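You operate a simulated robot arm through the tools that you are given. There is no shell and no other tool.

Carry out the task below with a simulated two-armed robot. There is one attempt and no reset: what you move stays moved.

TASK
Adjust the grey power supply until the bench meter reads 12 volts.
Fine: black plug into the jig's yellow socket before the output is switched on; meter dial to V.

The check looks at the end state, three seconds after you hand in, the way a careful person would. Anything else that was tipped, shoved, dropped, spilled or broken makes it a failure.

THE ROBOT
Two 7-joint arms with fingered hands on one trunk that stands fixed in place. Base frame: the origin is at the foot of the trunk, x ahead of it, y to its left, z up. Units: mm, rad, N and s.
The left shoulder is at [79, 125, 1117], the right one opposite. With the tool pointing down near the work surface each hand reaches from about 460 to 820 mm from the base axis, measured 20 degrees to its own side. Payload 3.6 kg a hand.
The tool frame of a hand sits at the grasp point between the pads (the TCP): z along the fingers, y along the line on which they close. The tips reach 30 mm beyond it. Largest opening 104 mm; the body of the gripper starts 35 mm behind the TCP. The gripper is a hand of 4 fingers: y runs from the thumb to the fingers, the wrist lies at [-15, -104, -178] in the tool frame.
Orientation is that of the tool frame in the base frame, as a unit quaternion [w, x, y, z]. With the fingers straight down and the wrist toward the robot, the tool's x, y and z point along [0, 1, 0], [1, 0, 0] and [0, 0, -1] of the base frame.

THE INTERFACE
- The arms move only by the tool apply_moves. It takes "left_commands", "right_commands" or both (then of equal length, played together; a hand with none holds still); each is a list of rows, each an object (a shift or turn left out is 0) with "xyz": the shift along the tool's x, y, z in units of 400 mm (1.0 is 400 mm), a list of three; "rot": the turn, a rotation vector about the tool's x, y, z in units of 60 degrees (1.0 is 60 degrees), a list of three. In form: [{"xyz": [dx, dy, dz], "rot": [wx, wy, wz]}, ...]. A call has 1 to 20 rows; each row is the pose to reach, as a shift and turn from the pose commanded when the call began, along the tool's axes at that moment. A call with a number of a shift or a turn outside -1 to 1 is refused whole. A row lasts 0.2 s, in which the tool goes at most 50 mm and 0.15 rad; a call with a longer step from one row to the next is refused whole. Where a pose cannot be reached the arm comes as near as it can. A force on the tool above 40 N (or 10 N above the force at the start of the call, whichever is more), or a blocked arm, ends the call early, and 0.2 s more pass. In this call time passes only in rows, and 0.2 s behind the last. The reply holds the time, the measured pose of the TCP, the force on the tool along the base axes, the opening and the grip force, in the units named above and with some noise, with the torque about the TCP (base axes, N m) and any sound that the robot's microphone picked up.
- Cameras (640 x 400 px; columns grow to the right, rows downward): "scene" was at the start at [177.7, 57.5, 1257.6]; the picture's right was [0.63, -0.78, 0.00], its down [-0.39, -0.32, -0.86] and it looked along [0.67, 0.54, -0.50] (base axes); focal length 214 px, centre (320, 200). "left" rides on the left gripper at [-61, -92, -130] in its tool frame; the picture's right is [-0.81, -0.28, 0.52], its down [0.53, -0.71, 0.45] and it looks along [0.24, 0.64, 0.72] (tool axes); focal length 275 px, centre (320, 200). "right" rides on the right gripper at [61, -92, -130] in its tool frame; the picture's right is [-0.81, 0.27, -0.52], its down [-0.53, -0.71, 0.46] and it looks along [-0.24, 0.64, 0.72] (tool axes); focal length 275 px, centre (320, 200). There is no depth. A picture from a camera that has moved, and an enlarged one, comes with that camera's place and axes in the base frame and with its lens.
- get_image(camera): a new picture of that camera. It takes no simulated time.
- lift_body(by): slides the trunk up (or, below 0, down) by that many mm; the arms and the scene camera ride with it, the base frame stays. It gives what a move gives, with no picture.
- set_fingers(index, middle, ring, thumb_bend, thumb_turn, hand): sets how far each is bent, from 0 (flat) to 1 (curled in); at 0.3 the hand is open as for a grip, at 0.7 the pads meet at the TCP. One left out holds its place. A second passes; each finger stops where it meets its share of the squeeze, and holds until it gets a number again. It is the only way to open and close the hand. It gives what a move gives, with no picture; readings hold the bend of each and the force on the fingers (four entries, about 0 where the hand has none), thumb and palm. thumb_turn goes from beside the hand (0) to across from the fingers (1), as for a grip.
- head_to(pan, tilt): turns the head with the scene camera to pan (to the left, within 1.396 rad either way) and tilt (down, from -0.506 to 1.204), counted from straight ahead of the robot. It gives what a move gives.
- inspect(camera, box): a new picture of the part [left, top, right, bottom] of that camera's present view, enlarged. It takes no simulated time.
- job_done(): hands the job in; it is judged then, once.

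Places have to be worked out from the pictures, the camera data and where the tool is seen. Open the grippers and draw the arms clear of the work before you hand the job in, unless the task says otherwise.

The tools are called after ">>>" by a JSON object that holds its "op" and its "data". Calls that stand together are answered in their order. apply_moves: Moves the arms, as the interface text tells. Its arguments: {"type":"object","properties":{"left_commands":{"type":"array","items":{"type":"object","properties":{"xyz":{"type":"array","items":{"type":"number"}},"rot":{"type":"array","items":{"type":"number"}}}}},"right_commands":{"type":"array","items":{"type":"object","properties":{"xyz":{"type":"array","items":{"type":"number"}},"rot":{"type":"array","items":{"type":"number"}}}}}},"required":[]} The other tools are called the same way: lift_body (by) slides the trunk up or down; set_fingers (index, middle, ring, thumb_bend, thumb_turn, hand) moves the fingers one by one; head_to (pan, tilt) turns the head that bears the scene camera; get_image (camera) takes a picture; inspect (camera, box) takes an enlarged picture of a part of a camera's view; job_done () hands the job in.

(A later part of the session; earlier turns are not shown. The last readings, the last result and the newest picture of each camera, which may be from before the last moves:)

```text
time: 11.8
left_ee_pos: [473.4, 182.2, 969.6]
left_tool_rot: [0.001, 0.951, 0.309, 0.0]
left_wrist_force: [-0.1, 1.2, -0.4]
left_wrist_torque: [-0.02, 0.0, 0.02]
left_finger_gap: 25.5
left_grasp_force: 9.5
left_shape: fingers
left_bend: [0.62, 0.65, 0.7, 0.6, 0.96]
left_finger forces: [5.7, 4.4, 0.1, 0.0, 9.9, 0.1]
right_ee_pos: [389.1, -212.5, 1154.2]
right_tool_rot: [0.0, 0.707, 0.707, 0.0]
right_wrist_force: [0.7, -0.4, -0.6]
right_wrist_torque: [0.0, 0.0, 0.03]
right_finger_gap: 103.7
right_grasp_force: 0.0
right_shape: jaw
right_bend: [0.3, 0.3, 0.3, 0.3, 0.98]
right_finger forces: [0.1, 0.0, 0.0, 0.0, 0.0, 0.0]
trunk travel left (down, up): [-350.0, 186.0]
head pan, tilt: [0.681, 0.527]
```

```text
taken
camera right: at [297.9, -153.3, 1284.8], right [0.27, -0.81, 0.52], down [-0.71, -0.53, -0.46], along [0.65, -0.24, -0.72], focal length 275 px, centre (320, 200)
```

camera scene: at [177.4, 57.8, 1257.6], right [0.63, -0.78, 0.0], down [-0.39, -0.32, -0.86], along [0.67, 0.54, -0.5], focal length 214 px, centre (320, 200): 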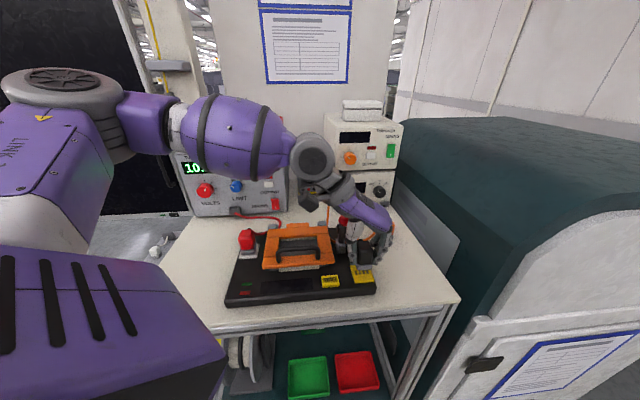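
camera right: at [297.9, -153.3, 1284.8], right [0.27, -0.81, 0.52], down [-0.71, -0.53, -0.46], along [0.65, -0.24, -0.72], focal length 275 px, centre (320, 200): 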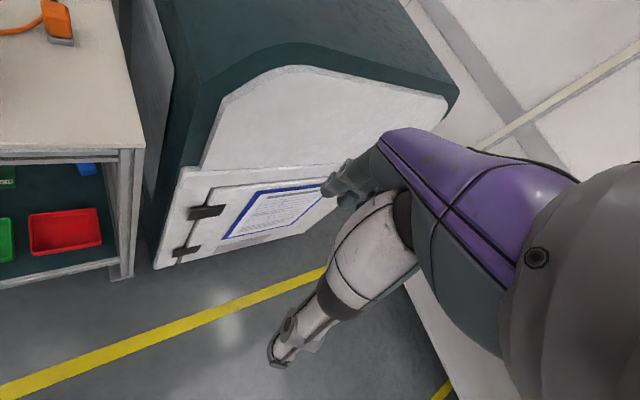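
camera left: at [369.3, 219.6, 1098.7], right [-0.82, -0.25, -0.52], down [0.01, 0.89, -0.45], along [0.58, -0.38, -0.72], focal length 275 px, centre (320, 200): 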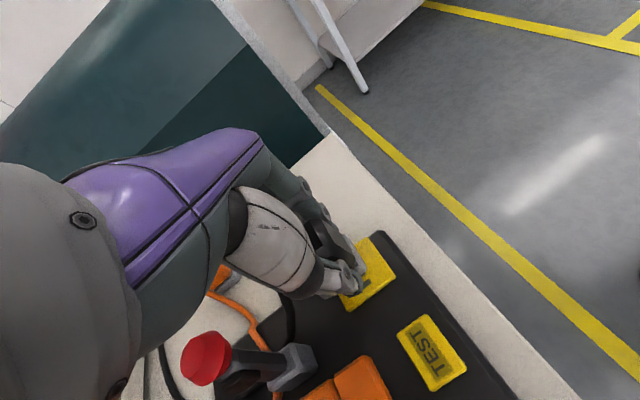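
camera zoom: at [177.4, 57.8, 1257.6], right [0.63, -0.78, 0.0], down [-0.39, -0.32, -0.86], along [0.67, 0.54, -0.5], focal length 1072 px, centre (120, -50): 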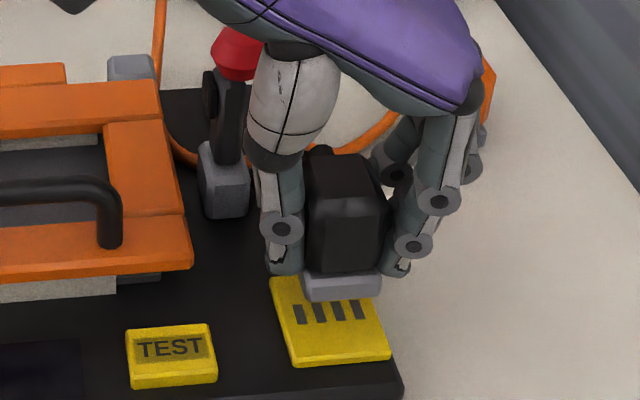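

The hand holds the plug over the socket. In the scene view it sits a little beyond the plate because it is still about 25 mm up. I'll bring the right hand's camera in from the right for a second angle.

>>> {"op": "apply_moves", "data": {"right_commands": [{"xyz": [0.08, 0.03, 0.0175], "rot": [0, 0, -0.1]}, {"xyz": [0.16, 0.06, 0.035], "rot": [0, 0, -0.2]}, {"xyz": [0.245, 0.09, 0.0525], "rot": [0, 0, -0.3]}, {"xyz": [0.33, 0.12, 0.07], "rot": [0, 0, -0.4]}, {"xyz": [0.4125, 0.15, 0.0875], "rot": [0, 0, -0.5]}]}}

>>> {"op": "get_image", "data": {"camera": "right"}}

>>> {"op": "inspect", "data": {"camera": "left", "box": [290, 220, 410, 320]}}

>>> {"op": "inspect", "data": {"camera": "scene", "box": [340, 240, 390, 290]}}

```text
time: 13.0
left_ee_pos: [474.4, 180.9, 968.8]
left_tool_rot: [0.0, 0.951, 0.31, 0.0]
left_wrist_force: [0.1, 0.6, -0.9]
left_wrist_torque: [0.02, -0.02, 0.02]
left_finger_gap: 25.4
left_grasp_force: 9.2
left_shape: fingers
left_bend: [0.62, 0.65, 0.7, 0.6, 0.96]
left_finger forces: [5.6, 4.3, 0.0, 0.0, 9.9, 0.0]
right_ee_pos: [452.2, -48.4, 1115.2]
right_tool_rot: [0.0, 0.5, 0.866, 0.0]
right_wrist_force: [0.4, 0.4, -0.6]
right_wrist_torque: [-0.05, -0.03, 0.03]
right_finger_gap: 103.7
right_grasp_force: 0.0
right_shape: jaw
right_bend: [0.3, 0.3, 0.3, 0.3, 0.98]
right_finger forces: [0.0, 0.0, 0.0, 0.1, 0.0, 0.0]
trunk travel left (down, up): [-350.0, 186.0]
head pan, tilt: [0.681, 0.527]
```

```text
taken
camera right: at [341.1, -42.0, 1245.7], right [0.64, -0.56, 0.52], down [-0.35, -0.82, -0.46], along [0.68, 0.11, -0.72], focal length 275 px, centre (320, 200)
```

right: 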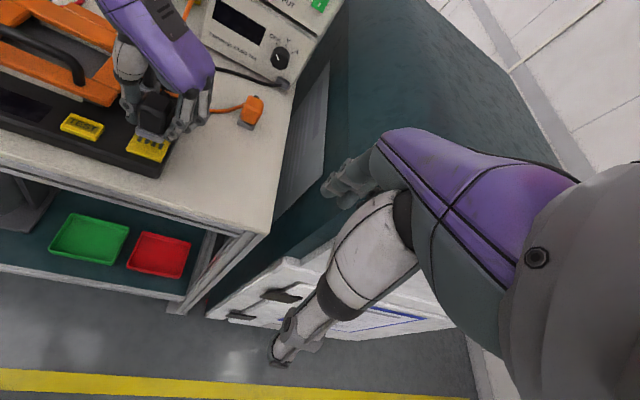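

```text
4.00 times, centred on (350, 270) of left
camera zoom: at [370.1, 219.5, 1098.4], right [-0.82, -0.26, -0.52], down [0.01, 0.89, -0.46], along [0.58, -0.38, -0.73], focal length 1101 px, centre (200, -80)
```

zoom: 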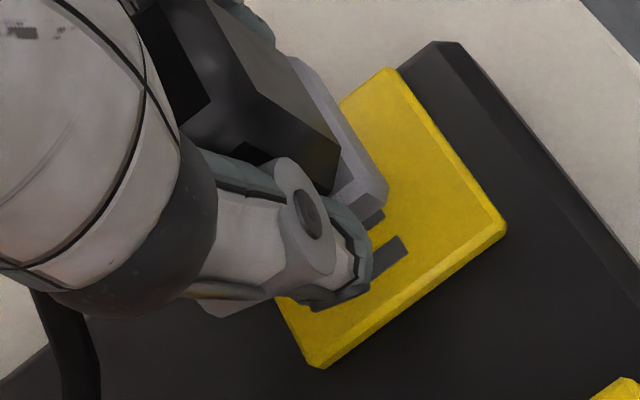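

```text
8.00 times, centred on (365, 265) of scene
camera zoom: at [178.1, 57.9, 1257.5], right [0.63, -0.78, 0.0], down [-0.39, -0.32, -0.86], along [0.67, 0.54, -0.5], focal length 1716 px, centre (-40, -320)
```

zoom: 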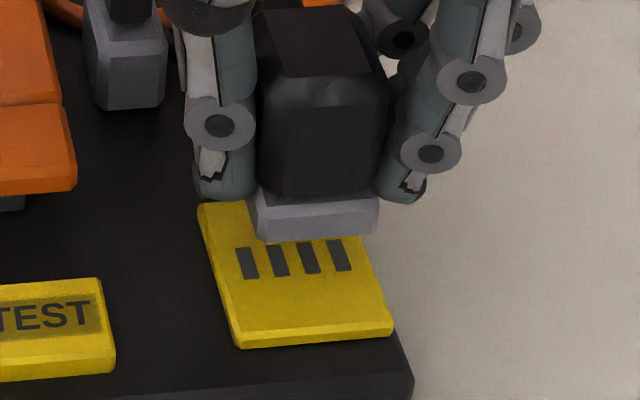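

The scene and left rays agree that the plug bottom is at z≈929.5 and about 4 mm too far back along the jig. The plate top is at z≈908.5. I'll shift −3.5 mm and lower 15 mm for a near-contact check.

>>> {"op": "apply_moves", "data": {"left_commands": [{"xyz": [-0.009, 0, 0.015]}, {"xyz": [-0.009, 0, 0.0375]}]}}

>>> {"op": "inspect", "data": {"camera": "scene", "box": [340, 240, 390, 290]}}

>>> {"op": "inspect", "data": {"camera": "left", "box": [290, 220, 410, 320]}}

>>> {"op": "inspect", "data": {"camera": "right", "box": [100, 80, 220, 190]}}

```text
time: 13.6
left_ee_pos: [470.9, 177.1, 954.6]
left_tool_rot: [0.0, 0.951, 0.311, 0.0]
left_wrist_force: [0.6, 0.2, -0.2]
left_wrist_torque: [0.01, 0.02, -0.01]
left_finger_gap: 25.3
left_grasp_force: 9.9
left_shape: fingers
left_bend: [0.62, 0.65, 0.7, 0.6, 0.96]
left_finger forces: [5.5, 4.3, 0.0, 0.0, 9.9, 0.0]
right_ee_pos: [450.8, -49.4, 1115.9]
right_tool_rot: [0.0, 0.5, 0.866, 0.0]
right_wrist_force: [-0.1, -1.1, -0.1]
right_wrist_torque: [-0.03, 0.0, 0.05]
right_finger_gap: 103.7
right_grasp_force: 0.0
right_shape: jaw
right_bend: [0.3, 0.3, 0.3, 0.3, 0.98]
right_finger forces: [0.1, 0.0, 0.0, 0.1, 0.0, 0.0]
trunk travel left (down, up): [-350.0, 186.0]
head pan, tilt: [0.681, 0.527]
```

```text
8.00 times, centred on (365, 265) of scene
camera zoom: at [177.7, 57.4, 1257.6], right [0.63, -0.78, 0.0], down [-0.39, -0.32, -0.86], along [0.67, 0.54, -0.5], focal length 1716 px, centre (-40, -320)
```

zoom: 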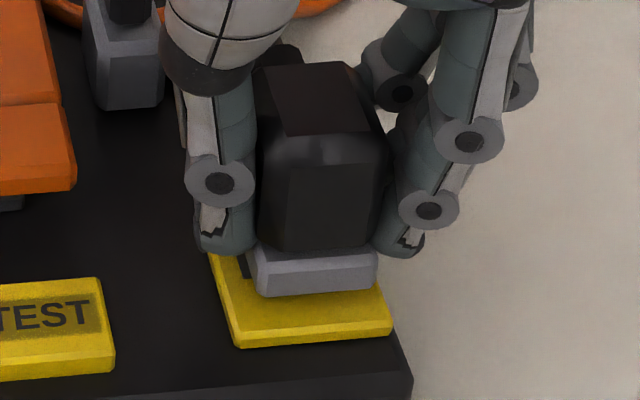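

```text
4.00 times, centred on (350, 270) of left
camera zoom: at [367.2, 216.1, 1084.0], right [-0.82, -0.26, -0.52], down [0.01, 0.89, -0.45], along [0.58, -0.38, -0.72], focal length 1101 px, centre (200, -80)
```

zoom: 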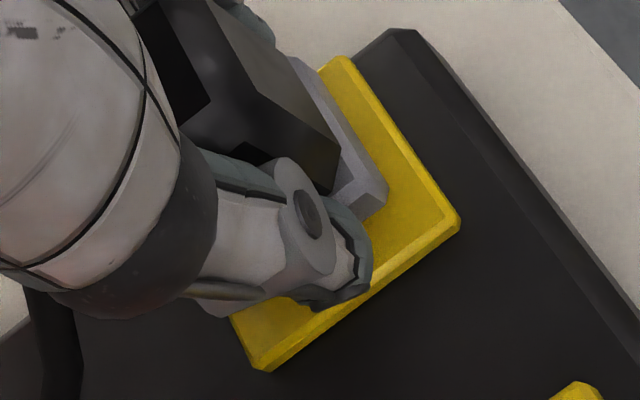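

```text
3.64 times, centred on (160, 135) of right
camera zoom: at [340.5, -42.7, 1245.9], right [0.64, -0.56, 0.52], down [-0.35, -0.82, -0.46], along [0.68, 0.11, -0.72], focal length 1001 px, centre (902, 436)
```

zoom: 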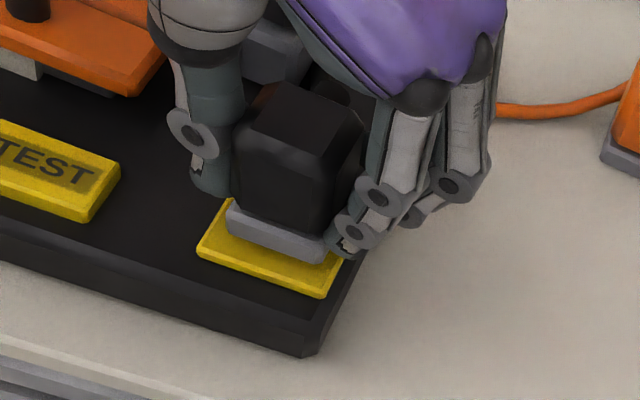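

The gap is now about 6 mm. Comparing the base with the plate edges in three views, the plug is about 1.8 mm too far right and 1.3 mm too far back. I'll correct that, come down another 3.5 mm and re-check.

>>> {"op": "apply_moves", "data": {"left_commands": [{"xyz": [-0.0039, -0.0039, 0.00875]}]}}

>>> {"op": "inspect", "data": {"camera": "scene", "box": [345, 250, 385, 290]}}

>>> {"op": "inspect", "data": {"camera": "left", "box": [290, 220, 410, 320]}}

>>> {"op": "inspect", "data": {"camera": "right", "box": [130, 100, 200, 170]}}

```text
time: 14.0
left_ee_pos: [469.0, 178.8, 951.3]
left_tool_rot: [0.0, 0.951, 0.31, -0.001]
left_wrist_force: [-0.1, 0.3, -1.0]
left_wrist_torque: [-0.01, 0.01, 0.02]
left_finger_gap: 25.3
left_grasp_force: 9.5
left_shape: fingers
left_bend: [0.62, 0.65, 0.7, 0.6, 0.96]
left_finger forces: [5.5, 4.3, 0.0, 0.1, 9.8, 0.0]
right_ee_pos: [450.6, -48.4, 1115.6]
right_tool_rot: [0.0, 0.5, 0.866, 0.0]
right_wrist_force: [-0.5, -0.3, -0.1]
right_wrist_torque: [0.0, 0.02, 0.01]
right_finger_gap: 103.8
right_grasp_force: 0.0
right_shape: jaw
right_bend: [0.3, 0.3, 0.3, 0.3, 0.98]
right_finger forces: [0.1, 0.0, 0.1, 0.1, 0.0, 0.0]
trunk travel left (down, up): [-350.0, 186.0]
head pan, tilt: [0.681, 0.527]
```

```text
10.00 times, centred on (365, 270) of scene
camera zoom: at [177.7, 57.4, 1257.6], right [0.63, -0.78, 0.0], down [-0.39, -0.32, -0.86], along [0.67, 0.54, -0.5], focal length 2145 px, centre (-130, -500)
```

zoom: 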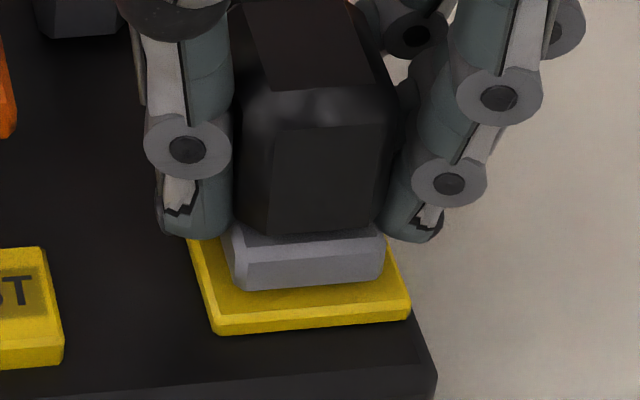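

```text
4.00 times, centred on (350, 270) of left
camera zoom: at [365.0, 216.2, 1080.5], right [-0.82, -0.26, -0.52], down [0.01, 0.89, -0.46], along [0.58, -0.38, -0.72], focal length 1101 px, centre (200, -80)
```

zoom: 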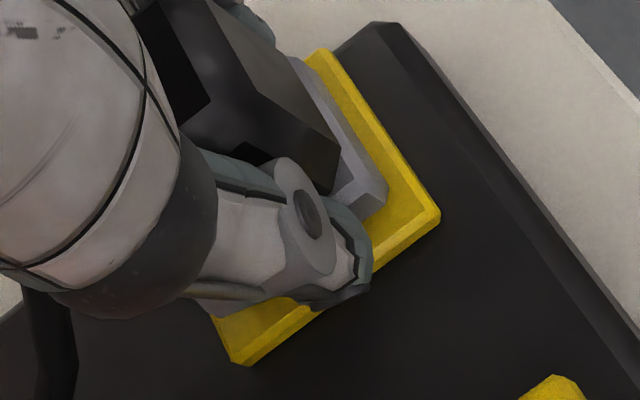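

```text
5.71 times, centred on (165, 135) of right
camera zoom: at [340.5, -42.7, 1246.0], right [0.64, -0.56, 0.52], down [-0.35, -0.82, -0.46], along [0.68, 0.11, -0.72], focal length 1573 px, centre (1206, 571)
```

zoom: 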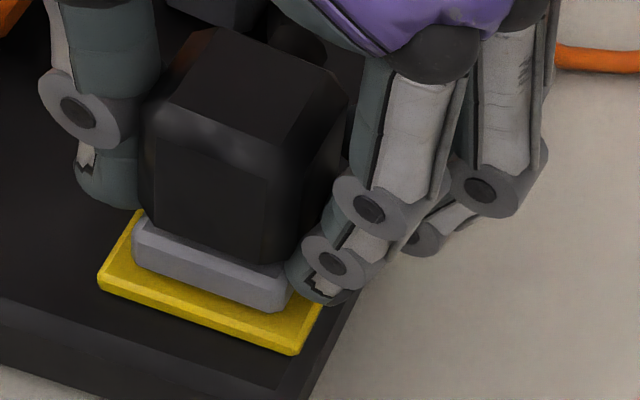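

All three views now put the plug within about 0.5 mm and aligned in yaw. I'll trim 0.4 mm and lower it the last few millimetres gently.

>>> {"op": "apply_moves", "data": {"left_commands": [{"xyz": [0, -0.001, 0.0025]}, {"xyz": [0, -0.001, 0.005]}, {"xyz": [0, -0.001, 0.0075]}]}}

>>> {"op": "inspect", "data": {"camera": "scene", "box": [345, 250, 385, 290]}}

>>> {"op": "inspect", "data": {"camera": "right", "box": [130, 100, 200, 170]}}

```text
time: 14.8
left_ee_pos: [468.4, 178.5, 950.2]
left_tool_rot: [0.0, 0.951, 0.31, 0.001]
left_wrist_force: [0.5, 0.3, 2.8]
left_wrist_torque: [0.04, 0.06, -0.01]
left_finger_gap: 24.9
left_grasp_force: 9.9
left_shape: fingers
left_bend: [0.62, 0.65, 0.7, 0.61, 0.96]
left_finger forces: [5.7, 4.5, 0.1, 0.0, 10.2, 0.0]
right_ee_pos: [449.9, -48.5, 1114.8]
right_tool_rot: [0.0, 0.5, 0.866, -0.001]
right_wrist_force: [0.3, -0.1, 0.3]
right_wrist_torque: [0.03, 0.01, 0.01]
right_finger_gap: 103.8
right_grasp_force: 0.0
right_shape: jaw
right_bend: [0.3, 0.3, 0.3, 0.3, 0.98]
right_finger forces: [0.0, 0.0, 0.0, 0.1, 0.0, 0.0]
trunk travel left (down, up): [-350.0, 186.0]
head pan, tilt: [0.681, 0.527]
```

```text
10.00 times, centred on (365, 270) of scene
camera zoom: at [177.4, 57.4, 1257.7], right [0.63, -0.78, 0.0], down [-0.39, -0.32, -0.86], along [0.67, 0.54, -0.5], focal length 2145 px, centre (-130, -500)
```

zoom: 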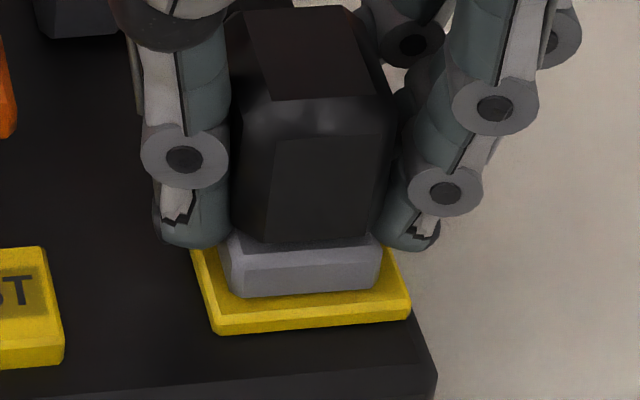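

```text
5.71 times, centred on (165, 135) of right
camera zoom: at [340.2, -42.8, 1246.1], right [0.64, -0.56, 0.52], down [-0.35, -0.82, -0.46], along [0.68, 0.11, -0.72], focal length 1573 px, centre (1206, 571)
```

zoom: 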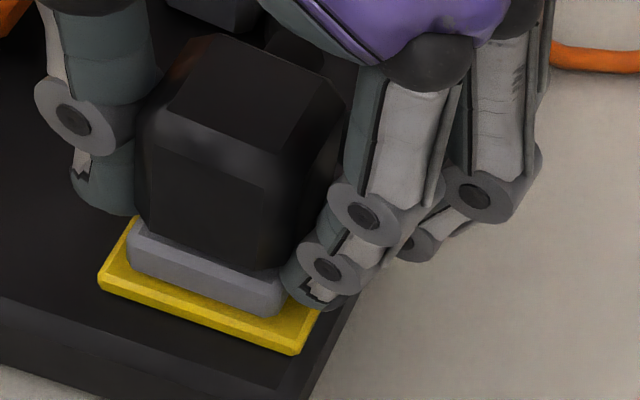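

Light contact registers at TCP z 950 with 2.8 N. I'll look at the seated red plug to see how a fully inserted plug sits.

>>> {"op": "inspect", "data": {"camera": "scene", "box": [230, 225, 270, 265]}}

>>> {"op": "inspect", "data": {"camera": "scene", "box": [370, 210, 410, 250]}}

>>> {"op": "inspect", "data": {"camera": "left", "box": [290, 220, 410, 320]}}

```text
10.00 times, centred on (250, 245) of scene
camera zoom: at [177.4, 57.4, 1257.7], right [0.63, -0.78, 0.0], down [-0.39, -0.32, -0.86], along [0.67, 0.54, -0.5], focal length 2145 px, centre (1020, -250)
```

zoom: 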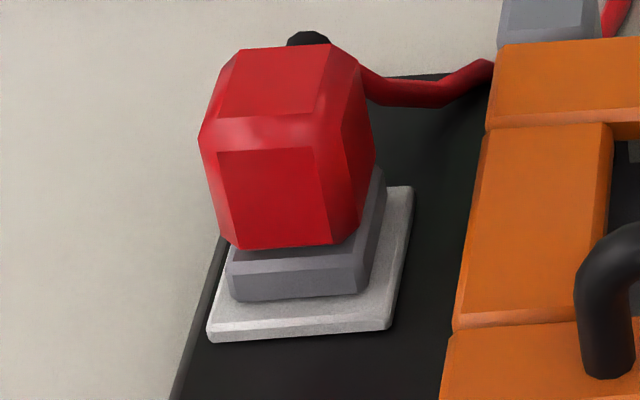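

```text
10.00 times, centred on (390, 230) of scene
camera zoom: at [177.4, 57.4, 1257.7], right [0.63, -0.78, 0.0], down [-0.39, -0.32, -0.86], along [0.67, 0.54, -0.5], focal length 2145 px, centre (-380, -100)
```

zoom: 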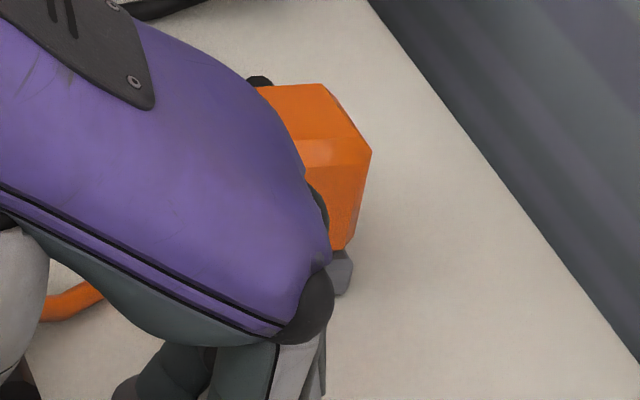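

```text
4.00 times, centred on (350, 270) of left
camera zoom: at [364.0, 216.2, 1078.4], right [-0.82, -0.26, -0.52], down [0.01, 0.89, -0.46], along [0.58, -0.38, -0.72], focal length 1101 px, centre (200, -80)
```

zoom: 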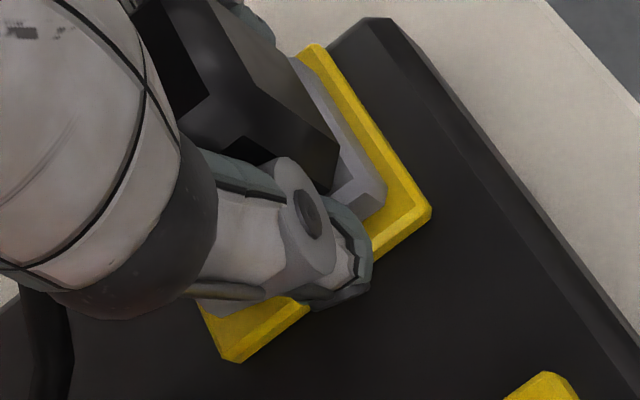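

The red plug sits with its grey base flush and centred on the plate. I'll compare the margins more closely at a higher zoom on both.

>>> {"op": "inspect", "data": {"camera": "scene", "box": [352, 265, 382, 285]}}

>>> {"op": "inspect", "data": {"camera": "scene", "box": [235, 240, 265, 260]}}

>>> {"op": "inspect", "data": {"camera": "right", "box": [140, 130, 180, 165]}}

```text
16.00 times, centred on (367, 275) of scene
camera zoom: at [177.4, 57.4, 1257.7], right [0.63, -0.78, 0.0], down [-0.39, -0.32, -0.86], along [0.67, 0.54, -0.5], focal length 3432 px, centre (-432, -1000)
```

zoom: 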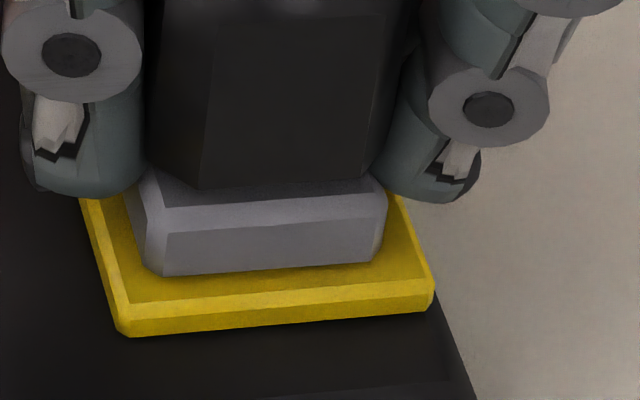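

```text
16.00 times, centred on (250, 250) of scene
camera zoom: at [177.4, 57.4, 1257.7], right [0.63, -0.78, 0.0], down [-0.39, -0.32, -0.86], along [0.67, 0.54, -0.5], focal length 3432 px, centre (1440, -600)
```

zoom: 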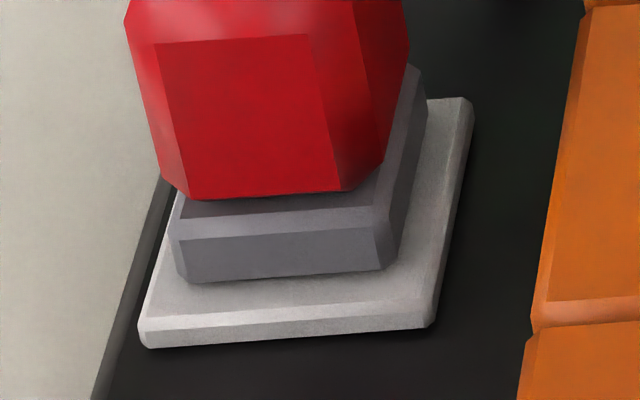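

```text
11.43 times, centred on (160, 148) of right
camera zoom: at [340.2, -42.8, 1246.1], right [0.64, -0.56, 0.52], down [-0.35, -0.82, -0.46], along [0.68, 0.11, -0.72], focal length 3146 px, centre (2149, 800)
```

zoom: 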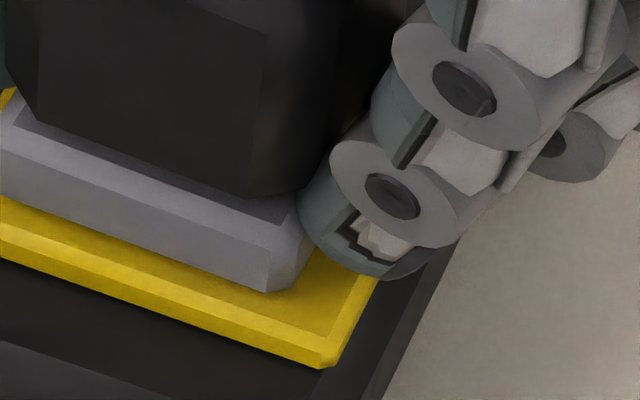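

The views suggest the plug may still be 1–2 mm proud, and the red plug sits slightly further back on its plate. I'll press a little more and watch the height, the force and any sound.

>>> {"op": "apply_moves", "data": {"left_commands": [{"xyz": [0, 0, 0.0025]}, {"xyz": [0, 0, 0.005]}, {"xyz": [0, 0, 0.0075]}]}}

>>> {"op": "inspect", "data": {"camera": "scene", "box": [352, 265, 382, 285]}}

```text
time: 15.6
left_ee_pos: [469.8, 178.4, 948.9]
left_tool_rot: [0.002, 0.951, 0.311, 0.003]
left_wrist_force: [9.3, 3.5, 18.3]
left_wrist_torque: [0.08, -0.16, 0.04]
left_finger_gap: 25.2
left_grasp_force: 12.5
left_shape: fingers
left_bend: [0.63, 0.65, 0.7, 0.61, 0.96]
left_finger forces: [8.2, 6.7, 0.0, 0.1, 10.7, 0.1]
right_ee_pos: [450.8, -47.8, 1116.5]
right_tool_rot: [0.0, 0.501, 0.866, 0.0]
right_wrist_force: [-0.7, 0.4, 0.2]
right_wrist_torque: [-0.01, 0.01, -0.01]
right_finger_gap: 103.7
right_grasp_force: 0.0
right_shape: jaw
right_bend: [0.3, 0.3, 0.3, 0.3, 0.98]
right_finger forces: [0.0, 0.1, 0.0, 0.0, 0.1, 0.0]
trunk travel left (down, up): [-350.0, 186.0]
head pan, tilt: [0.681, 0.527]
heard: snap
```

```text
16.00 times, centred on (367, 275) of scene
camera zoom: at [177.4, 57.3, 1257.7], right [0.63, -0.78, 0.0], down [-0.39, -0.32, -0.86], along [0.67, 0.54, -0.5], focal length 3432 px, centre (-432, -1000)
```

zoom: 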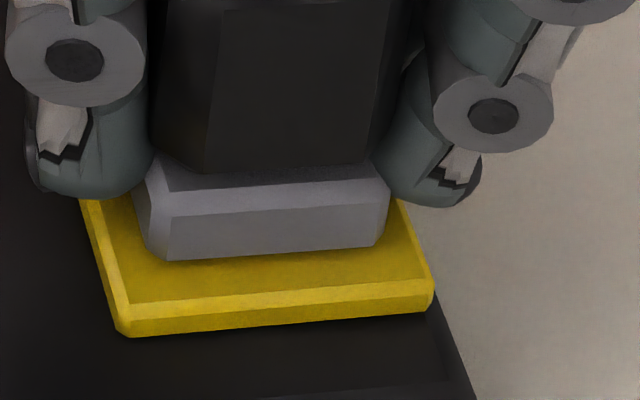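

A snap was heard, and the plug's margins now match those of the seated red plug. I'll relax the residual push, then open the fingers just enough to clear the plug and stay off the TEST button.

>>> {"op": "apply_moves", "data": {"left_commands": [{"xyz": [0.004, 0, -0.0075]}]}}

>>> {"op": "set_fingers", "data": {"hand": "left", "index": 0.53, "middle": 0.53, "ring": 0.55, "thumb_bend": 0.53}}

>>> {"op": "inspect", "data": {"camera": "scene", "box": [320, 230, 400, 290]}}

>>> {"op": "inspect", "data": {"camera": "right", "box": [100, 80, 220, 190]}}

```text
time: 16.0
left_ee_pos: [468.5, 177.7, 948.6]
left_tool_rot: [0.0, 0.951, 0.31, -0.001]
left_wrist_force: [9.1, -1.6, 10.1]
left_wrist_torque: [-0.08, -0.22, 0.01]
left_finger_gap: 25.3
left_grasp_force: 12.2
left_shape: fingers
left_bend: [0.62, 0.65, 0.7, 0.62, 0.96]
left_finger forces: [8.5, 7.1, 0.0, 0.1, 8.5, 0.0]
right_ee_pos: [451.0, -49.4, 1114.5]
right_tool_rot: [0.0, 0.5, 0.866, 0.0]
right_wrist_force: [0.0, 0.4, -0.1]
right_wrist_torque: [-0.02, -0.01, -0.02]
right_finger_gap: 103.9
right_grasp_force: 0.0
right_shape: jaw
right_bend: [0.3, 0.3, 0.3, 0.3, 0.98]
right_finger forces: [0.0, 0.0, 0.0, 0.1, 0.0, 0.0]
trunk travel left (down, up): [-350.0, 186.0]
head pan, tilt: [0.681, 0.527]
```

```text
time: 17.0
left_ee_pos: [469.2, 178.6, 948.9]
left_tool_rot: [-0.001, 0.951, 0.31, 0.0]
left_wrist_force: [-0.1, -0.2, 0.1]
left_wrist_torque: [0.01, 0.02, 0.03]
left_finger_gap: 43.5
left_grasp_force: 0.0
left_shape: fingers
left_bend: [0.53, 0.53, 0.55, 0.53, 0.97]
left_finger forces: [0.0, 0.0, 0.1, 0.1, 0.0, 0.0]
right_ee_pos: [450.3, -48.3, 1114.7]
right_tool_rot: [-0.001, 0.5, 0.866, 0.0]
right_wrist_force: [-0.2, -0.5, -0.5]
right_wrist_torque: [-0.01, 0.03, 0.0]
right_finger_gap: 103.9
right_grasp_force: 0.1
right_shape: jaw
right_bend: [0.3, 0.3, 0.3, 0.3, 0.98]
right_finger forces: [0.0, 0.0, 0.1, 0.0, 0.0, 0.1]
trunk travel left (down, up): [-350.0, 186.0]
head pan, tilt: [0.681, 0.527]
```

```text
6.67 times, centred on (360, 260) of scene
camera zoom: at [177.6, 57.5, 1257.6], right [0.63, -0.78, 0.0], down [-0.39, -0.32, -0.86], along [0.67, 0.54, -0.5], focal length 1430 px, centre (53, -200)
```

zoom: 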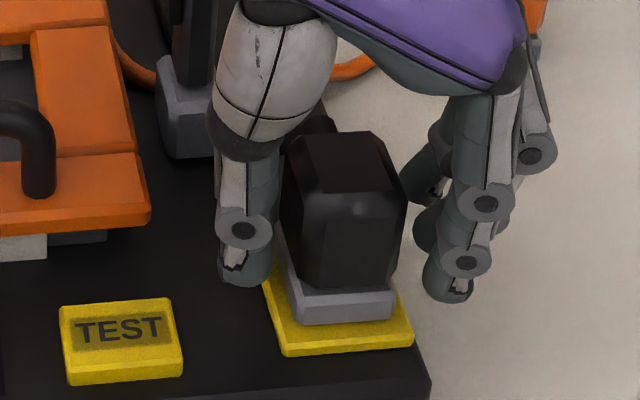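

```text
3.64 times, centred on (160, 135) of right
camera zoom: at [340.4, -42.7, 1246.0], right [0.64, -0.56, 0.52], down [-0.35, -0.82, -0.46], along [0.68, 0.11, -0.72], focal length 1001 px, centre (902, 436)
```

zoom: 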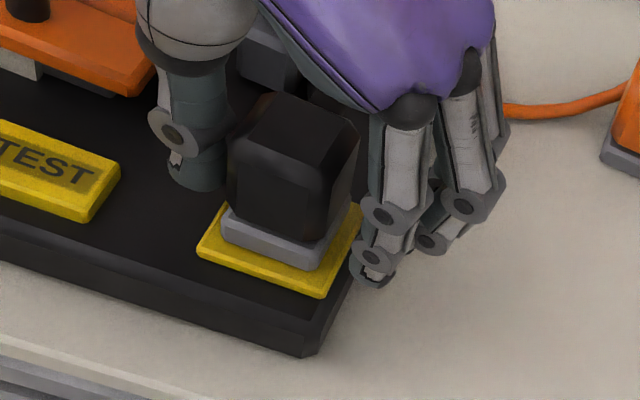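

The plug is seated cleanly and released. I'll raise the left hand straight up before looking at the dial.

>>> {"op": "apply_moves", "data": {"left_commands": [{"xyz": [0, 0, -0.05]}, {"xyz": [0, 0, -0.13]}, {"xyz": [0, 0, -0.22]}, {"xyz": [0, 0, -0.32]}]}}

>>> {"op": "get_image", "data": {"camera": "scene"}}

>>> {"op": "get_image", "data": {"camera": "left"}}

>>> {"op": "inspect", "data": {"camera": "scene", "box": [210, 190, 430, 310]}}

>>> {"op": "inspect", "data": {"camera": "right", "box": [180, 0, 340, 110]}}

```text
time: 18.0
left_ee_pos: [470.1, 177.3, 1077.2]
left_tool_rot: [0.0, 0.951, 0.31, 0.001]
left_wrist_force: [-0.2, -0.1, -0.1]
left_wrist_torque: [0.03, 0.0, 0.01]
left_finger_gap: 43.8
left_grasp_force: 0.2
left_shape: fingers
left_bend: [0.53, 0.53, 0.55, 0.53, 0.97]
left_finger forces: [0.0, 0.1, 0.1, 0.0, 0.0, 0.1]
right_ee_pos: [450.7, -48.7, 1115.6]
right_tool_rot: [-0.001, 0.5, 0.866, 0.0]
right_wrist_force: [-0.1, 0.5, 0.3]
right_wrist_torque: [0.01, 0.01, 0.03]
right_finger_gap: 103.7
right_grasp_force: 0.1
right_shape: jaw
right_bend: [0.3, 0.3, 0.3, 0.3, 0.98]
right_finger forces: [0.0, 0.1, 0.0, 0.1, 0.0, 0.0]
trunk travel left (down, up): [-350.0, 186.0]
head pan, tilt: [0.681, 0.527]
```

```text
taken
camera scene: at [177.4, 57.2, 1257.7], right [0.63, -0.78, 0.0], down [-0.39, -0.32, -0.86], along [0.67, 0.54, -0.5], focal length 214 px, centre (320, 200)
```

scene: 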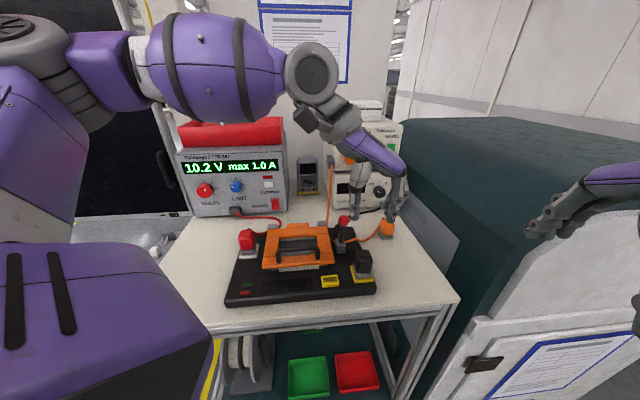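

```text
taken
camera left: at [365.7, 215.6, 1205.5], right [-0.82, -0.26, -0.52], down [0.01, 0.89, -0.45], along [0.58, -0.38, -0.72], focal length 275 px, centre (320, 200)
```

left: 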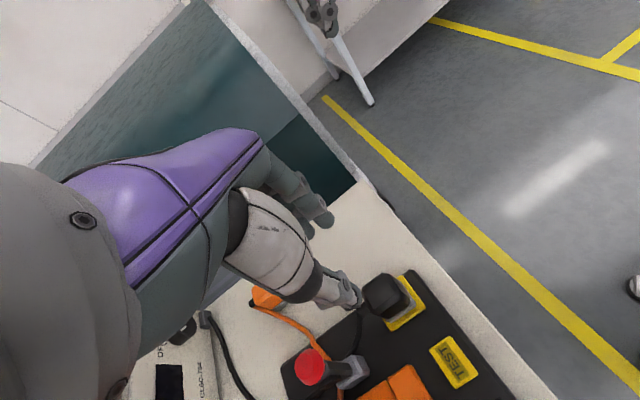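

```text
2.91 times, centred on (320, 250) of scene
camera zoom: at [177.4, 57.2, 1257.7], right [0.63, -0.78, 0.0], down [-0.39, -0.32, -0.86], along [0.67, 0.54, -0.5], focal length 624 px, centre (320, 54)
```

zoom: 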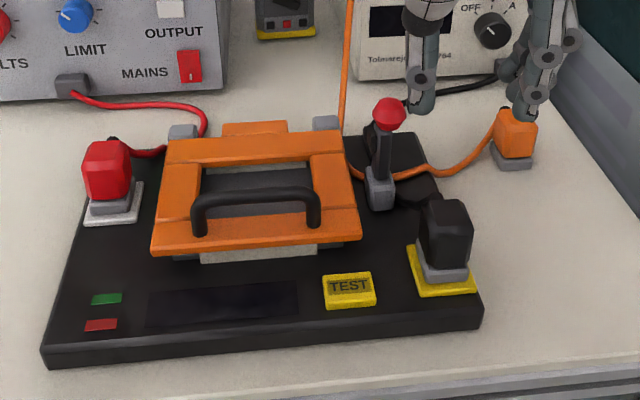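

```text
3.64 times, centred on (260, 55) of right
camera zoom: at [340.2, -43.0, 1246.0], right [0.64, -0.56, 0.52], down [-0.35, -0.82, -0.46], along [0.68, 0.11, -0.72], focal length 1001 px, centre (538, 727)
```

zoom: 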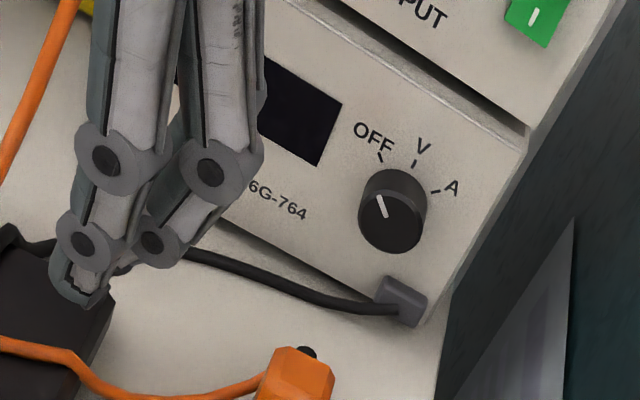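

Nothing else was disturbed. I'll zoom in on the dial and the supply knobs for precise triangulation.

>>> {"op": "inspect", "data": {"camera": "scene", "box": [355, 170, 405, 220]}}

>>> {"op": "inspect", "data": {"camera": "right", "box": [255, 25, 305, 85]}}

>>> {"op": "inspect", "data": {"camera": "scene", "box": [185, 165, 285, 220]}}

```text
8.00 times, centred on (380, 195) of scene
camera zoom: at [177.4, 57.2, 1257.7], right [0.63, -0.78, 0.0], down [-0.39, -0.32, -0.86], along [0.67, 0.54, -0.5], focal length 1716 px, centre (-160, 240)
```

zoom: 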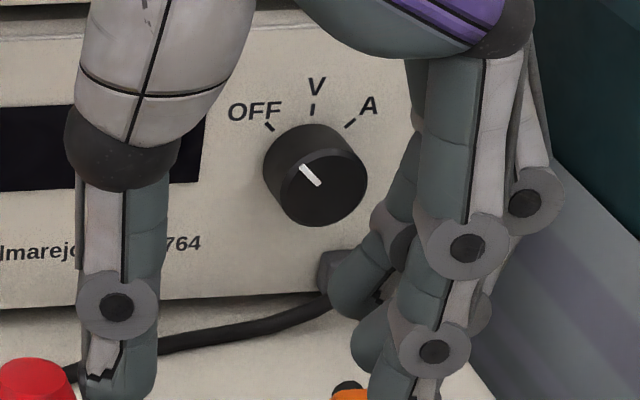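

```text
6.67 times, centred on (280, 55) of right
camera zoom: at [340.2, -43.0, 1246.0], right [0.64, -0.56, 0.52], down [-0.35, -0.82, -0.46], along [0.68, 0.11, -0.72], focal length 1835 px, centre (587, 1167)
```

zoom: 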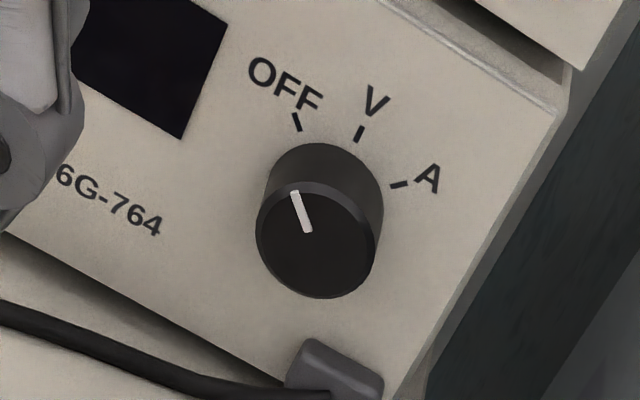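

```text
6.40 times, centred on (235, 192) of scene
camera zoom: at [177.4, 57.2, 1257.7], right [0.63, -0.78, 0.0], down [-0.39, -0.32, -0.86], along [0.67, 0.54, -0.5], focal length 1373 px, centre (864, 248)
```

zoom: 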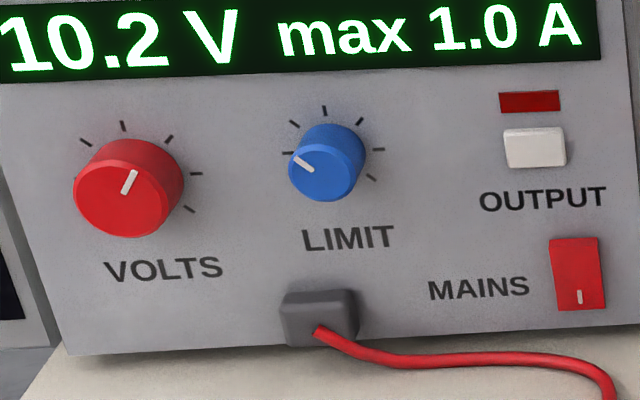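

The dial's front face centre triangulates to [744.7, 278.9, 943], with about 35 mm diameter and 20 mm depth. All panels face the −[0.71,0.71] direction. I'll set a thumb-and-middle pinch with the other fingers curled, and square the hand yaw back to 45°.

>>> {"op": "set_fingers", "data": {"hand": "left", "index": 1.0, "middle": 0.42, "ring": 1.0, "thumb_bend": 0.42}}

>>> {"op": "apply_moves", "data": {"left_commands": [{"xyz": [0, 0, -0.03], "rot": [0, 0, -0.075]}, {"xyz": [0, 0, -0.05], "rot": [0, 0, -0.15]}]}}

>>> {"op": "get_image", "data": {"camera": "left"}}

>>> {"op": "get_image", "data": {"camera": "scene"}}

```text
time: 19.0
left_ee_pos: [470.3, 178.1, 1075.4]
left_tool_rot: [0.0, 0.951, 0.31, 0.0]
left_wrist_force: [-0.3, -0.5, -0.6]
left_wrist_torque: [-0.01, 0.01, -0.03]
left_finger_gap: 59.0
left_grasp_force: 0.1
left_shape: fingers
left_bend: [1.0, 0.42, 1.0, 0.42, 0.97]
left_finger forces: [0.0, 0.0, 0.0, 0.0, 0.0, 0.1]
right_ee_pos: [452.0, -48.6, 1114.7]
right_tool_rot: [0.0, 0.5, 0.866, 0.0]
right_wrist_force: [-1.0, -1.1, -0.2]
right_wrist_torque: [0.01, -0.03, 0.02]
right_finger_gap: 103.8
right_grasp_force: 0.1
right_shape: jaw
right_bend: [0.3, 0.3, 0.3, 0.3, 0.98]
right_finger forces: [0.0, 0.0, 0.0, 0.0, 0.0, 0.0]
trunk travel left (down, up): [-350.0, 186.0]
head pan, tilt: [0.681, 0.527]
```

```text
time: 19.6
left_ee_pos: [469.8, 179.1, 1096.5]
left_tool_rot: [0.0, 0.923, 0.384, 0.0]
left_wrist_force: [0.4, -0.2, -0.3]
left_wrist_torque: [-0.01, 0.0, 0.01]
left_finger_gap: 59.5
left_grasp_force: 0.2
left_shape: fingers
left_bend: [1.0, 0.42, 1.0, 0.42, 0.97]
left_finger forces: [0.0, 0.1, 0.1, 0.0, 0.1, 0.0]
right_ee_pos: [450.6, -48.7, 1115.7]
right_tool_rot: [0.0, 0.5, 0.866, 0.0]
right_wrist_force: [0.7, -0.5, -0.8]
right_wrist_torque: [-0.03, -0.02, 0.02]
right_finger_gap: 103.6
right_grasp_force: 0.1
right_shape: jaw
right_bend: [0.3, 0.3, 0.3, 0.3, 0.98]
right_finger forces: [0.0, 0.0, 0.0, 0.0, 0.0, 0.1]
trunk travel left (down, up): [-350.0, 186.0]
head pan, tilt: [0.681, 0.527]
```

```text
taken
camera left: at [361.0, 199.8, 1225.5], right [-0.77, -0.38, -0.52], down [-0.13, 0.88, -0.45], along [0.63, -0.28, -0.72], focal length 275 px, centre (320, 200)
```

left: 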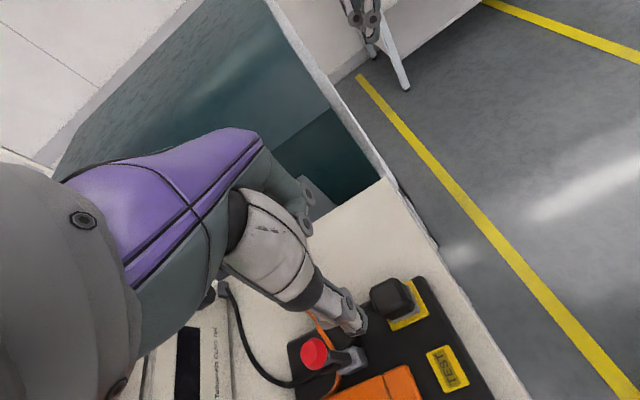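

```text
taken
camera scene: at [177.6, 57.4, 1257.6], right [0.63, -0.78, 0.0], down [-0.39, -0.32, -0.86], along [0.67, 0.54, -0.5], focal length 214 px, centre (320, 200)
```

scene: 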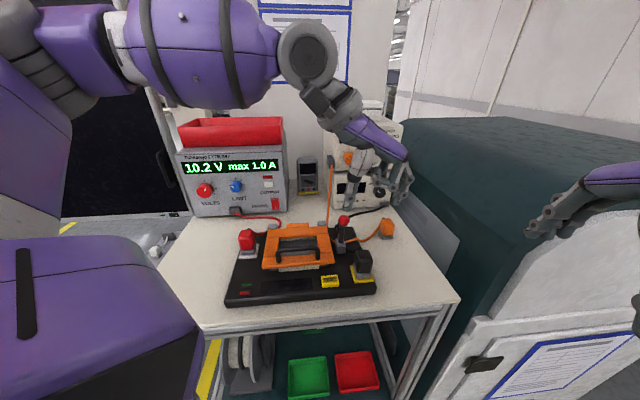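

The wrist squares up well. Next I'll pitch the hand 40° toward the panels while travelling to a point in front of and above the dial.

>>> {"op": "apply_moves", "data": {"left_commands": [{"xyz": [0.07, 0.05, 0.0], "rot": [0, 0.11, 0]}, {"xyz": [0.145, 0.1, 0.01], "rot": [0, 0.222, 0]}, {"xyz": [0.22, 0.15, 0.02], "rot": [0, 0.333, 0]}, {"xyz": [0.3, 0.205, 0.04], "rot": [0, 0.444, 0]}, {"xyz": [0.375, 0.26, 0.065], "rot": [0, 0.556, 0]}, {"xyz": [0.453, 0.31, 0.091], "rot": [0, 0.667, 0]}]}}

>>> {"op": "get_image", "data": {"camera": "left"}}

>>> {"op": "get_image", "data": {"camera": "scene"}}

>>> {"op": "get_image", "data": {"camera": "right"}}

```text
time: 21.0
left_ee_pos: [684.4, 221.3, 1060.3]
left_tool_rot: [-0.133, 0.868, 0.359, 0.316]
left_wrist_force: [0.2, 0.1, 0.7]
left_wrist_torque: [0.0, -0.02, 0.0]
left_finger_gap: 59.2
left_grasp_force: 0.0
left_shape: fingers
left_bend: [1.0, 0.42, 1.0, 0.42, 0.97]
left_finger forces: [0.1, 0.0, 0.1, 0.1, 0.0, 0.0]
right_ee_pos: [450.5, -48.4, 1114.7]
right_tool_rot: [-0.001, 0.5, 0.866, -0.001]
right_wrist_force: [-0.4, -0.2, 0.4]
right_wrist_torque: [0.01, 0.03, 0.0]
right_finger_gap: 103.7
right_grasp_force: 0.0
right_shape: jaw
right_bend: [0.3, 0.3, 0.3, 0.3, 0.98]
right_finger forces: [0.0, 0.0, 0.0, 0.1, 0.1, 0.0]
trunk travel left (down, up): [-350.0, 186.0]
head pan, tilt: [0.681, 0.527]
```

```text
taken
camera left: at [527.4, 193.0, 1119.0], right [-0.4, -0.01, -0.92], down [-0.01, 1.0, 0.0], along [0.92, 0.01, -0.4], focal length 275 px, centre (320, 200)
```

left: 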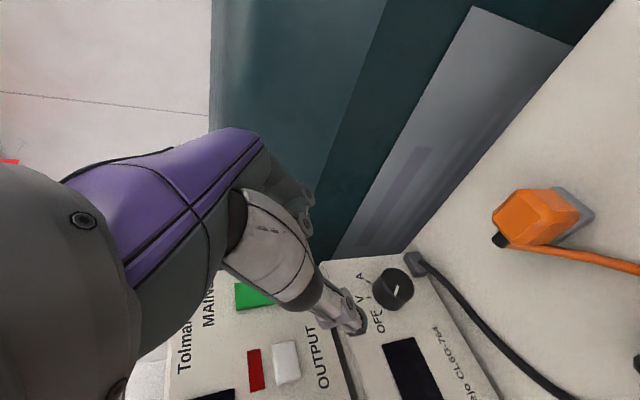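

```text
taken
camera scene: at [178.3, 57.3, 1257.5], right [0.63, -0.78, 0.0], down [-0.39, -0.32, -0.86], along [0.67, 0.54, -0.5], focal length 214 px, centre (320, 200)
```

scene: 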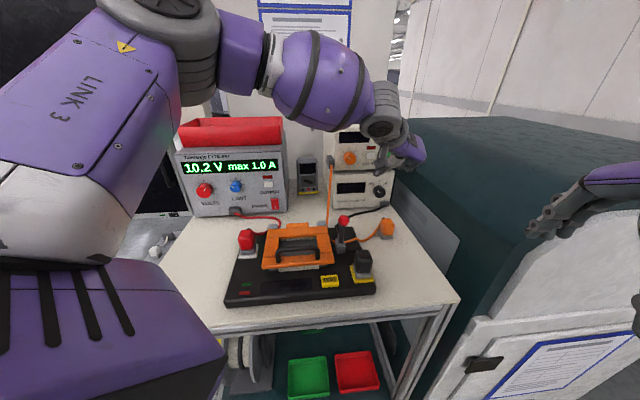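

```text
taken
camera right: at [341.2, -42.9, 1245.7], right [0.64, -0.56, 0.52], down [-0.35, -0.82, -0.46], along [0.68, 0.11, -0.72], focal length 275 px, centre (320, 200)
```

right: 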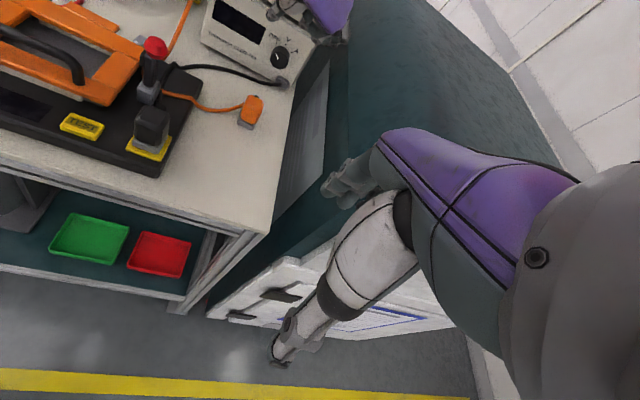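

The tool is where I expected, and the dial reprojects within 2–3 px in the left view. I'll approach along the finger direction and stop short for a check.

>>> {"op": "apply_moves", "data": {"left_commands": [{"xyz": [-0.008, 0.002, 0.07]}, {"xyz": [-0.016, 0.005, 0.14]}, {"xyz": [-0.025, 0.005, 0.21]}]}}

>>> {"op": "inspect", "data": {"camera": "left", "box": [260, 180, 480, 400]}}

>>> {"op": "inspect", "data": {"camera": "scene", "box": [330, 130, 430, 230]}}

>>> {"op": "inspect", "data": {"camera": "right", "box": [200, 0, 340, 110]}}

```text
time: 21.8
left_ee_pos: [720.6, 253.9, 989.4]
left_tool_rot: [-0.131, 0.868, 0.36, 0.316]
left_wrist_force: [0.8, 0.4, 0.1]
left_wrist_torque: [0.02, 0.0, -0.01]
left_finger_gap: 59.4
left_grasp_force: 0.0
left_shape: fingers
left_bend: [1.0, 0.42, 1.0, 0.42, 0.97]
left_finger forces: [0.0, 0.0, 0.0, 0.0, 0.0, 0.1]
right_ee_pos: [451.7, -48.4, 1114.9]
right_tool_rot: [0.0, 0.5, 0.866, 0.001]
right_wrist_force: [0.5, -1.2, 0.4]
right_wrist_torque: [-0.01, 0.01, 0.0]
right_finger_gap: 103.7
right_grasp_force: 0.0
right_shape: jaw
right_bend: [0.3, 0.3, 0.3, 0.3, 0.98]
right_finger forces: [0.0, 0.0, 0.0, 0.1, 0.1, 0.0]
trunk travel left (down, up): [-350.0, 186.0]
head pan, tilt: [0.681, 0.527]
```

```text
1.82 times, centred on (370, 290) of left
camera zoom: at [562.3, 225.3, 1048.1], right [-0.4, -0.01, -0.92], down [-0.01, 1.0, -0.01], along [0.92, 0.01, -0.4], focal length 500 px, centre (229, 36)
```

zoom: 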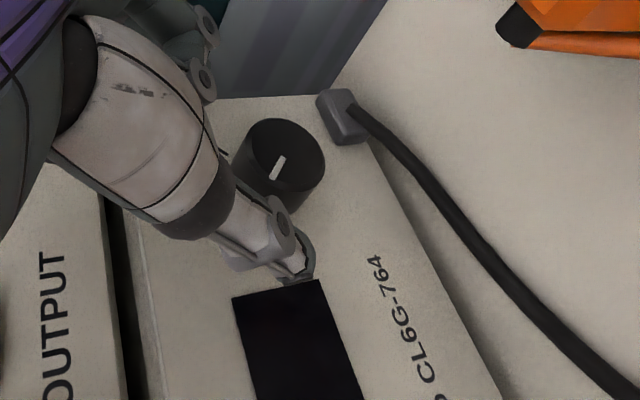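

```text
4.00 times, centred on (380, 180) of scene
camera zoom: at [178.3, 57.7, 1257.5], right [0.63, -0.78, 0.0], down [-0.39, -0.32, -0.86], along [0.67, 0.54, -0.5], focal length 858 px, centre (80, 280)
```

zoom: 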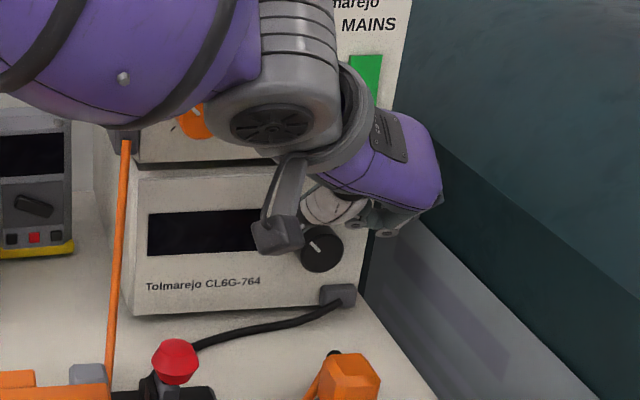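

```text
3.64 times, centred on (270, 55) of right
camera zoom: at [341.1, -42.4, 1245.7], right [0.64, -0.56, 0.52], down [-0.35, -0.82, -0.46], along [0.68, 0.11, -0.72], focal length 1001 px, centre (502, 727)
```

zoom: 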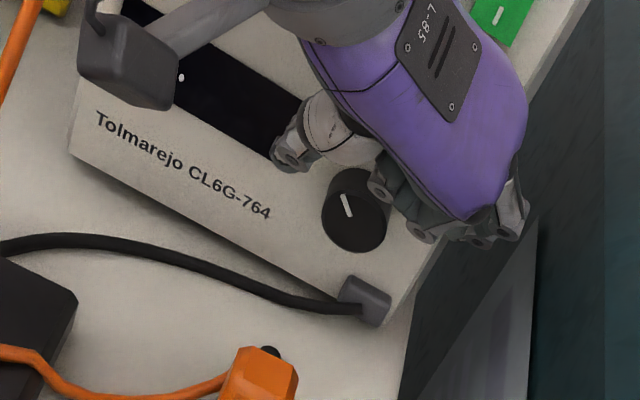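

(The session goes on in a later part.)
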